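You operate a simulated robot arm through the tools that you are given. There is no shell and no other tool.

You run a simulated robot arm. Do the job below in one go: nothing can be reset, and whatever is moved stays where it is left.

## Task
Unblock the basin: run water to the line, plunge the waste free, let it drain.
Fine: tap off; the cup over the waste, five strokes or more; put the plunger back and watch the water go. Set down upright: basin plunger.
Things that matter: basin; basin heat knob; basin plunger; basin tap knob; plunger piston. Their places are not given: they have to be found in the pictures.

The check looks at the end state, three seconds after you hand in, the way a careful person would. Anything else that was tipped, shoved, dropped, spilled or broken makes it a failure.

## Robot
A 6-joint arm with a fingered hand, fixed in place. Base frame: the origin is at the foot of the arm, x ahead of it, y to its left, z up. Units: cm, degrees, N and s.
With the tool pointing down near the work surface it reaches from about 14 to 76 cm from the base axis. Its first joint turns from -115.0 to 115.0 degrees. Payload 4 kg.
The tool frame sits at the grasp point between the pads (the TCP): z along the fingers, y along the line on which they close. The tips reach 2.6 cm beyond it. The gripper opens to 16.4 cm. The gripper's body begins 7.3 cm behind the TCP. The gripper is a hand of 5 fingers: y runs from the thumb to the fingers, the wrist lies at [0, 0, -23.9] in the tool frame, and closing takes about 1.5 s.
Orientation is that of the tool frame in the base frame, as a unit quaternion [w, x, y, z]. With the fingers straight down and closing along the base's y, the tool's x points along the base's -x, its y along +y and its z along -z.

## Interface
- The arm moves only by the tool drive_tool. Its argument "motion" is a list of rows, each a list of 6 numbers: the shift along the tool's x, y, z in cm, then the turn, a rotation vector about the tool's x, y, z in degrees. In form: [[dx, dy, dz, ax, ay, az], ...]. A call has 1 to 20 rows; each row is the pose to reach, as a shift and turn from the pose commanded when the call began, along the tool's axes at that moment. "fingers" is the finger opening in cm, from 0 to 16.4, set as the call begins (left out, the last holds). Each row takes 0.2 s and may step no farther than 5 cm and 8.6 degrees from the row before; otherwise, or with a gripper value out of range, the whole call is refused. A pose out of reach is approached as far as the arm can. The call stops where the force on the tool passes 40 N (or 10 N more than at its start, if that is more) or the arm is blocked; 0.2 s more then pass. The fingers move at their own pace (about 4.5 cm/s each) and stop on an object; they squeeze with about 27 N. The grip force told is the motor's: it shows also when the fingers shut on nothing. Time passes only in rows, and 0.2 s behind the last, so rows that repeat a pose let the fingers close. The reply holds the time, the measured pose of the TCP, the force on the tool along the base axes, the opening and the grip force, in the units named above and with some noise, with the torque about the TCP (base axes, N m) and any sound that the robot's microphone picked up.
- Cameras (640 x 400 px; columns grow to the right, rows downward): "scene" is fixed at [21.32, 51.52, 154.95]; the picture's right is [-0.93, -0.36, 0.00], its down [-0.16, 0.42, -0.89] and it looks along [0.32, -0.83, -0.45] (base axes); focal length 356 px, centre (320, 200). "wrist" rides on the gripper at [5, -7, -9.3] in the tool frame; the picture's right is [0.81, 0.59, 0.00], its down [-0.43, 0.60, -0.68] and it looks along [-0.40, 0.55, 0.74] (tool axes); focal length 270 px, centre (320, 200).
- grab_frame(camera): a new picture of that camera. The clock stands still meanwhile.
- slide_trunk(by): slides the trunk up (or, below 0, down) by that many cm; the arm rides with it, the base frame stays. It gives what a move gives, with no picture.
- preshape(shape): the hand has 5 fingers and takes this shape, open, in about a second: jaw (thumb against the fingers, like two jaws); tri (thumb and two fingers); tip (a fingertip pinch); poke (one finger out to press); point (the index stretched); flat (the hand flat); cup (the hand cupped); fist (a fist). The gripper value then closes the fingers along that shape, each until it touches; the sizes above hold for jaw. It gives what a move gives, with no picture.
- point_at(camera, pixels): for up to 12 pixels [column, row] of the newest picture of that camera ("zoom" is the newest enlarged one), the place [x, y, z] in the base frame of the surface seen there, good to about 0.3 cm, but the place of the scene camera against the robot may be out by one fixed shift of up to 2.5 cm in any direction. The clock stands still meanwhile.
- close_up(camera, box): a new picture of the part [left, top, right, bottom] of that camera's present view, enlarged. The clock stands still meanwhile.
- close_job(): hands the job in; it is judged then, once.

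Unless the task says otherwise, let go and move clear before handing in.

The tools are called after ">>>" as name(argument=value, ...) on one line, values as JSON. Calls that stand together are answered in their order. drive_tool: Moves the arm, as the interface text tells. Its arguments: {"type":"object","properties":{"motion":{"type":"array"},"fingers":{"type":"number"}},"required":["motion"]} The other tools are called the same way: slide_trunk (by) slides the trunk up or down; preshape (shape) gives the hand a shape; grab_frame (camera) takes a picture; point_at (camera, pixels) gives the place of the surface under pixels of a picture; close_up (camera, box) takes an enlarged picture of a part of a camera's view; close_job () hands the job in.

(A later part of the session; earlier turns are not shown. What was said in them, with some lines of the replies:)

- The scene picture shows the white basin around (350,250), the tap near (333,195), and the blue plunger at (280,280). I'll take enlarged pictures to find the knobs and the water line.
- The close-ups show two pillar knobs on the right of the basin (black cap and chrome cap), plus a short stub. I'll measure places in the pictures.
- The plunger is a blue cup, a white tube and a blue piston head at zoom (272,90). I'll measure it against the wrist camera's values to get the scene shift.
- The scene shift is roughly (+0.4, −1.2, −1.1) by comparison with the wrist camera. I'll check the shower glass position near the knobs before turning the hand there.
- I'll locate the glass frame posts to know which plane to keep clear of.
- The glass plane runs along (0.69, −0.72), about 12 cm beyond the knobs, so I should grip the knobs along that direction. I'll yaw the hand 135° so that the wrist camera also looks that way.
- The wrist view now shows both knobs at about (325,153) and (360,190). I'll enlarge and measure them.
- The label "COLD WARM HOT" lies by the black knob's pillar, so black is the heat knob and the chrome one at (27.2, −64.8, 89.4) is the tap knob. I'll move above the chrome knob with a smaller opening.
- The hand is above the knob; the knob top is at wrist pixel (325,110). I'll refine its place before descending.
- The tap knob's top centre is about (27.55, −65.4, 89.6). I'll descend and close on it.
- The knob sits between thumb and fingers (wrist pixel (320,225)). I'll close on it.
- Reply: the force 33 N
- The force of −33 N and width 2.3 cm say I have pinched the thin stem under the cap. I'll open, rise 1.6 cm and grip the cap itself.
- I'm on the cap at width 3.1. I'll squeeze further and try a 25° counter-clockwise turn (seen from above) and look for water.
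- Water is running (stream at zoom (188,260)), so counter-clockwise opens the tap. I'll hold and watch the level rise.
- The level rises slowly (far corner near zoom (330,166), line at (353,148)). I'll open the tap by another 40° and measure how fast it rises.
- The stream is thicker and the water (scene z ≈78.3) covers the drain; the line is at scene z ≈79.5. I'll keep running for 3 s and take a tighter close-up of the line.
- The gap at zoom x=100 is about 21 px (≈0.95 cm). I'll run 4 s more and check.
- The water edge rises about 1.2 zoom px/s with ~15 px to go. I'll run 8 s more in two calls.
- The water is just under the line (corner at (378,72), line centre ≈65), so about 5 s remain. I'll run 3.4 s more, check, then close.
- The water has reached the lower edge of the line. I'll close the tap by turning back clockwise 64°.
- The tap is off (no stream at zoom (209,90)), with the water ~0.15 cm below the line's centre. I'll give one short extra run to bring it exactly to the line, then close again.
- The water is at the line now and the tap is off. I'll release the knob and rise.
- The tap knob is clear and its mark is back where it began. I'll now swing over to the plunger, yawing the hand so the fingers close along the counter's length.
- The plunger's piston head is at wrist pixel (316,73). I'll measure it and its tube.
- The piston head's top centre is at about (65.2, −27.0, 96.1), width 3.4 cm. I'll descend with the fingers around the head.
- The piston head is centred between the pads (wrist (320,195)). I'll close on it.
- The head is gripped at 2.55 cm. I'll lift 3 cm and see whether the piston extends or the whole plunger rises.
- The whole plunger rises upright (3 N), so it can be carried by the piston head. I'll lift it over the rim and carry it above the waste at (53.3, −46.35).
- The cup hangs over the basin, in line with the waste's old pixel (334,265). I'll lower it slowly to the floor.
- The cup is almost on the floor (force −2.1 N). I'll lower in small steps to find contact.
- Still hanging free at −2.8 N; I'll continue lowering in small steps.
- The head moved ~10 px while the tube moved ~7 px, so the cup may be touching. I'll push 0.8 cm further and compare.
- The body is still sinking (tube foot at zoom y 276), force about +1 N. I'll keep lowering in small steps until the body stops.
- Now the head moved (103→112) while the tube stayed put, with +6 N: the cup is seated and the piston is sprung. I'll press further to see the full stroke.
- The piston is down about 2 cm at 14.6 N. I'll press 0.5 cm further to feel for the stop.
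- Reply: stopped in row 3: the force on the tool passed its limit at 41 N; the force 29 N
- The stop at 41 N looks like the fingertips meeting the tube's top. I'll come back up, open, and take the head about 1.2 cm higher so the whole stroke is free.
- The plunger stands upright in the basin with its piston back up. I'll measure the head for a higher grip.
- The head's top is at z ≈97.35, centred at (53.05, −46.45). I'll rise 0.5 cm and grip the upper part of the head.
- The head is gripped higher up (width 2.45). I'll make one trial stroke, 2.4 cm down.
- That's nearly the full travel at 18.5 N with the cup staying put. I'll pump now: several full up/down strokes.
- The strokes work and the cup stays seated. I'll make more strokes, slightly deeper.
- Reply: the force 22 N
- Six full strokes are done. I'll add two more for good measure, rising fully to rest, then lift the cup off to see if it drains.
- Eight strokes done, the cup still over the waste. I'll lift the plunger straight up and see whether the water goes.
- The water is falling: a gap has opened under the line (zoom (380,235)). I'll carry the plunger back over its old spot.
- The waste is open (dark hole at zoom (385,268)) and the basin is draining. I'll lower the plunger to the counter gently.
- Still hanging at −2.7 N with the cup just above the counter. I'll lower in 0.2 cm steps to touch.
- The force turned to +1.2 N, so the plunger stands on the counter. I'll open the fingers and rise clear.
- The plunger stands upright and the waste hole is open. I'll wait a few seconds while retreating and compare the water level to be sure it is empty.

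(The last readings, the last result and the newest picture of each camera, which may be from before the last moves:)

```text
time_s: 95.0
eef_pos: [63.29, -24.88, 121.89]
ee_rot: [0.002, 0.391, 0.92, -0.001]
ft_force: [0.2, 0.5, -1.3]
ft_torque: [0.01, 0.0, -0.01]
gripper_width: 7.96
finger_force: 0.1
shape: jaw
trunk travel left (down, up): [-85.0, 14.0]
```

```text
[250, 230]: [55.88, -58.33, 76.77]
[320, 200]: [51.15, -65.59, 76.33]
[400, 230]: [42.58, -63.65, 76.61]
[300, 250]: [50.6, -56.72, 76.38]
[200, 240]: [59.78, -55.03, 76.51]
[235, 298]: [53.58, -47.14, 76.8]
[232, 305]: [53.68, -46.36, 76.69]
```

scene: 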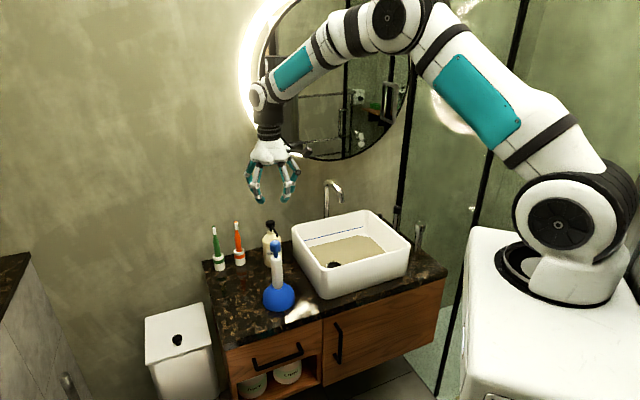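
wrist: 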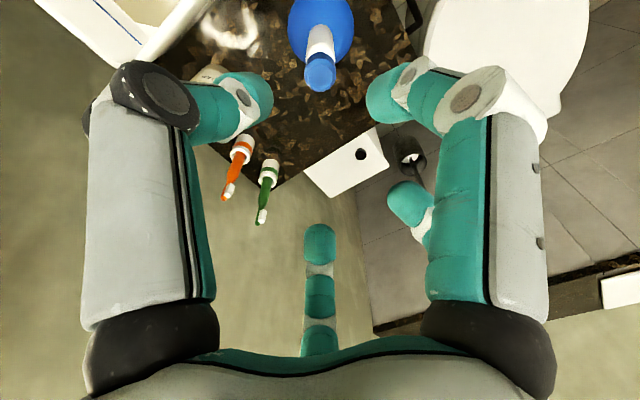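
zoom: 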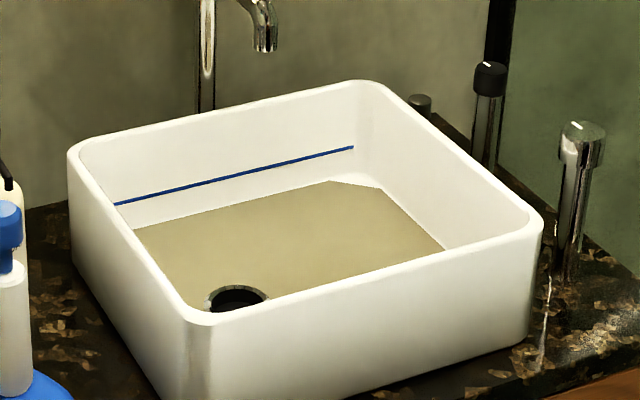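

The surface is now at scene z ≈76.5 (floor level ≈ where the cup seated) and not changing. I'll wait a little more and look closely at the waste to be sure no water remains.

>>> close_up(camera="scene", box=[310, 225, 390, 275])

>>> drive_tool(motion=[[0, 0, 0, 0, 0, 0], [0, 0, 0, 0, 0, 0], [0, 0, 0, 0, 0, 0], [0, 0, 0, 0, 0, 0], [0, 0, 0, 0, 0, 0], [0, 0, 0, 0, 0, 0], [0, 0, 0, 0, 0, 0], [0, 0, 0, 0, 0, 0], [0, 0, 0, 0, 0, 0], [0, 0, 0, 0, 0, 0], [0, 0, 0, 0, 0, 0], [0, 0, 0, 0, 0, 0], [0, 0, 0, 0, 0, 0], [0, 0, 0, 0, 0, 0], [0, 0, 0, 0, 0, 0], [0, 0, 0, 0, 0, 0], [0, 0, 0, 0, 0, 0], [0, 0, 0, 0, 0, 0], [0, 0, 0, 0, 0, 0], [0, 0, 0, 0, 0, 0]])

>>> close_up(camera="scene", box=[310, 225, 390, 275])

```text
8.00 times, centred on (350, 250) of scene
```

zoom: 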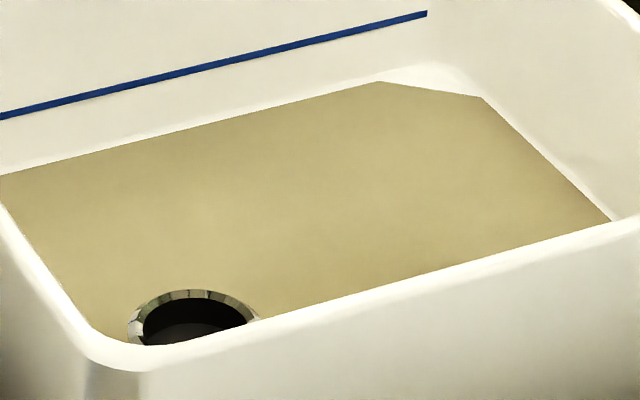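

```text
time_s: 99.2
eef_pos: [63.19, -24.86, 121.95]
ee_rot: [0.003, 0.391, 0.921, -0.001]
ft_force: [0.3, -0.7, -0.2]
ft_torque: [-0.02, 0.03, 0.01]
gripper_width: 7.97
finger_force: 0.0
shape: jaw
trunk travel left (down, up): [-85.0, 14.0]
```

```text
8.00 times, centred on (350, 250) of scene
```

zoom: 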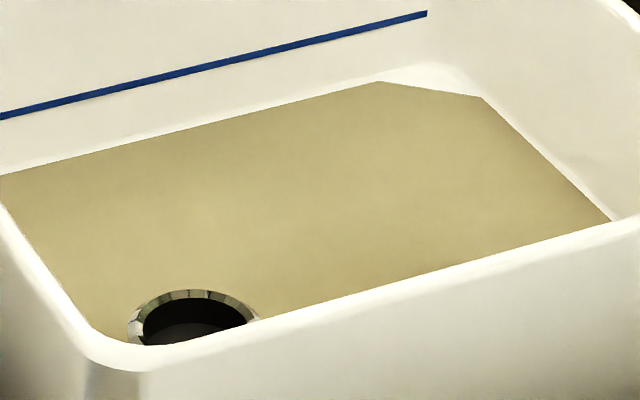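

The basin is unchanged over 4 s, with the waste open and nothing flowing. A last check of the knobs and plunger before handing in.

>>> close_up(camera="scene", box=[370, 190, 450, 270])

>>> close_up(camera="scene", box=[200, 160, 460, 330])

```text
5.00 times, centred on (410, 230) of scene
```

zoom: 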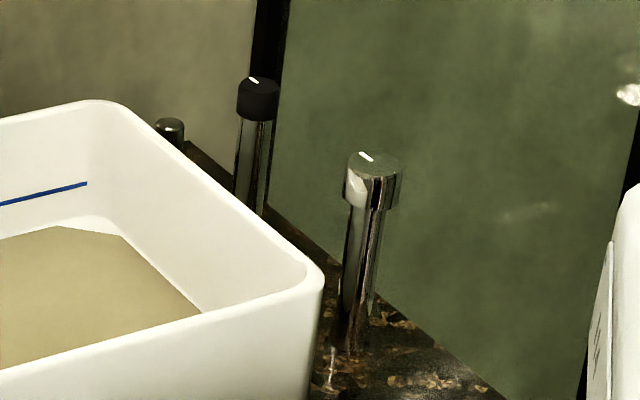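

```text
2.35 times, centred on (330, 245) of scene
```

zoom: 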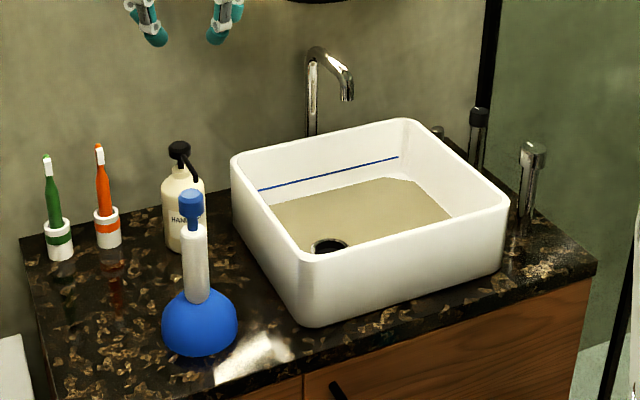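

The knob marks are where they were at the start (zoom (366,156) and (254,80)), the tap is dry, the basin has drained, and the plunger is upright in its place. The hand is clear, so I'm handing the job in.

>>> close_job()

```text
The job is handed in.
```

The basin is unblocked and drained, and I've handed the job in; I haven't seen the judgement.

- **Water:** I ran the tap until the water sat on the blue line, then turned it off. The stream stopped and the knob's mark is back where it began. I left the heat knob alone.
- **Plunging:** I set the cup over the waste and made eight strokes of about 2.3 cm or more. Before those I made one test press that stopped at 41 N, probably because the fingertips met the top of the tube. I then gripped the piston head higher up.
- **Draining:** The level started falling as soon as I lifted the plunger, and the open waste hole is now visible. A flat tan layer still shows on the basin floor. It is about level with where the cup seated and did not change over the last 4 seconds. I took it for the floor or a thin film.
- **Putting back:** The plunger is standing upright on the counter, within about half a centimetre of its old spot. Nothing else looks moved in the final pictures, and the hand is clear.
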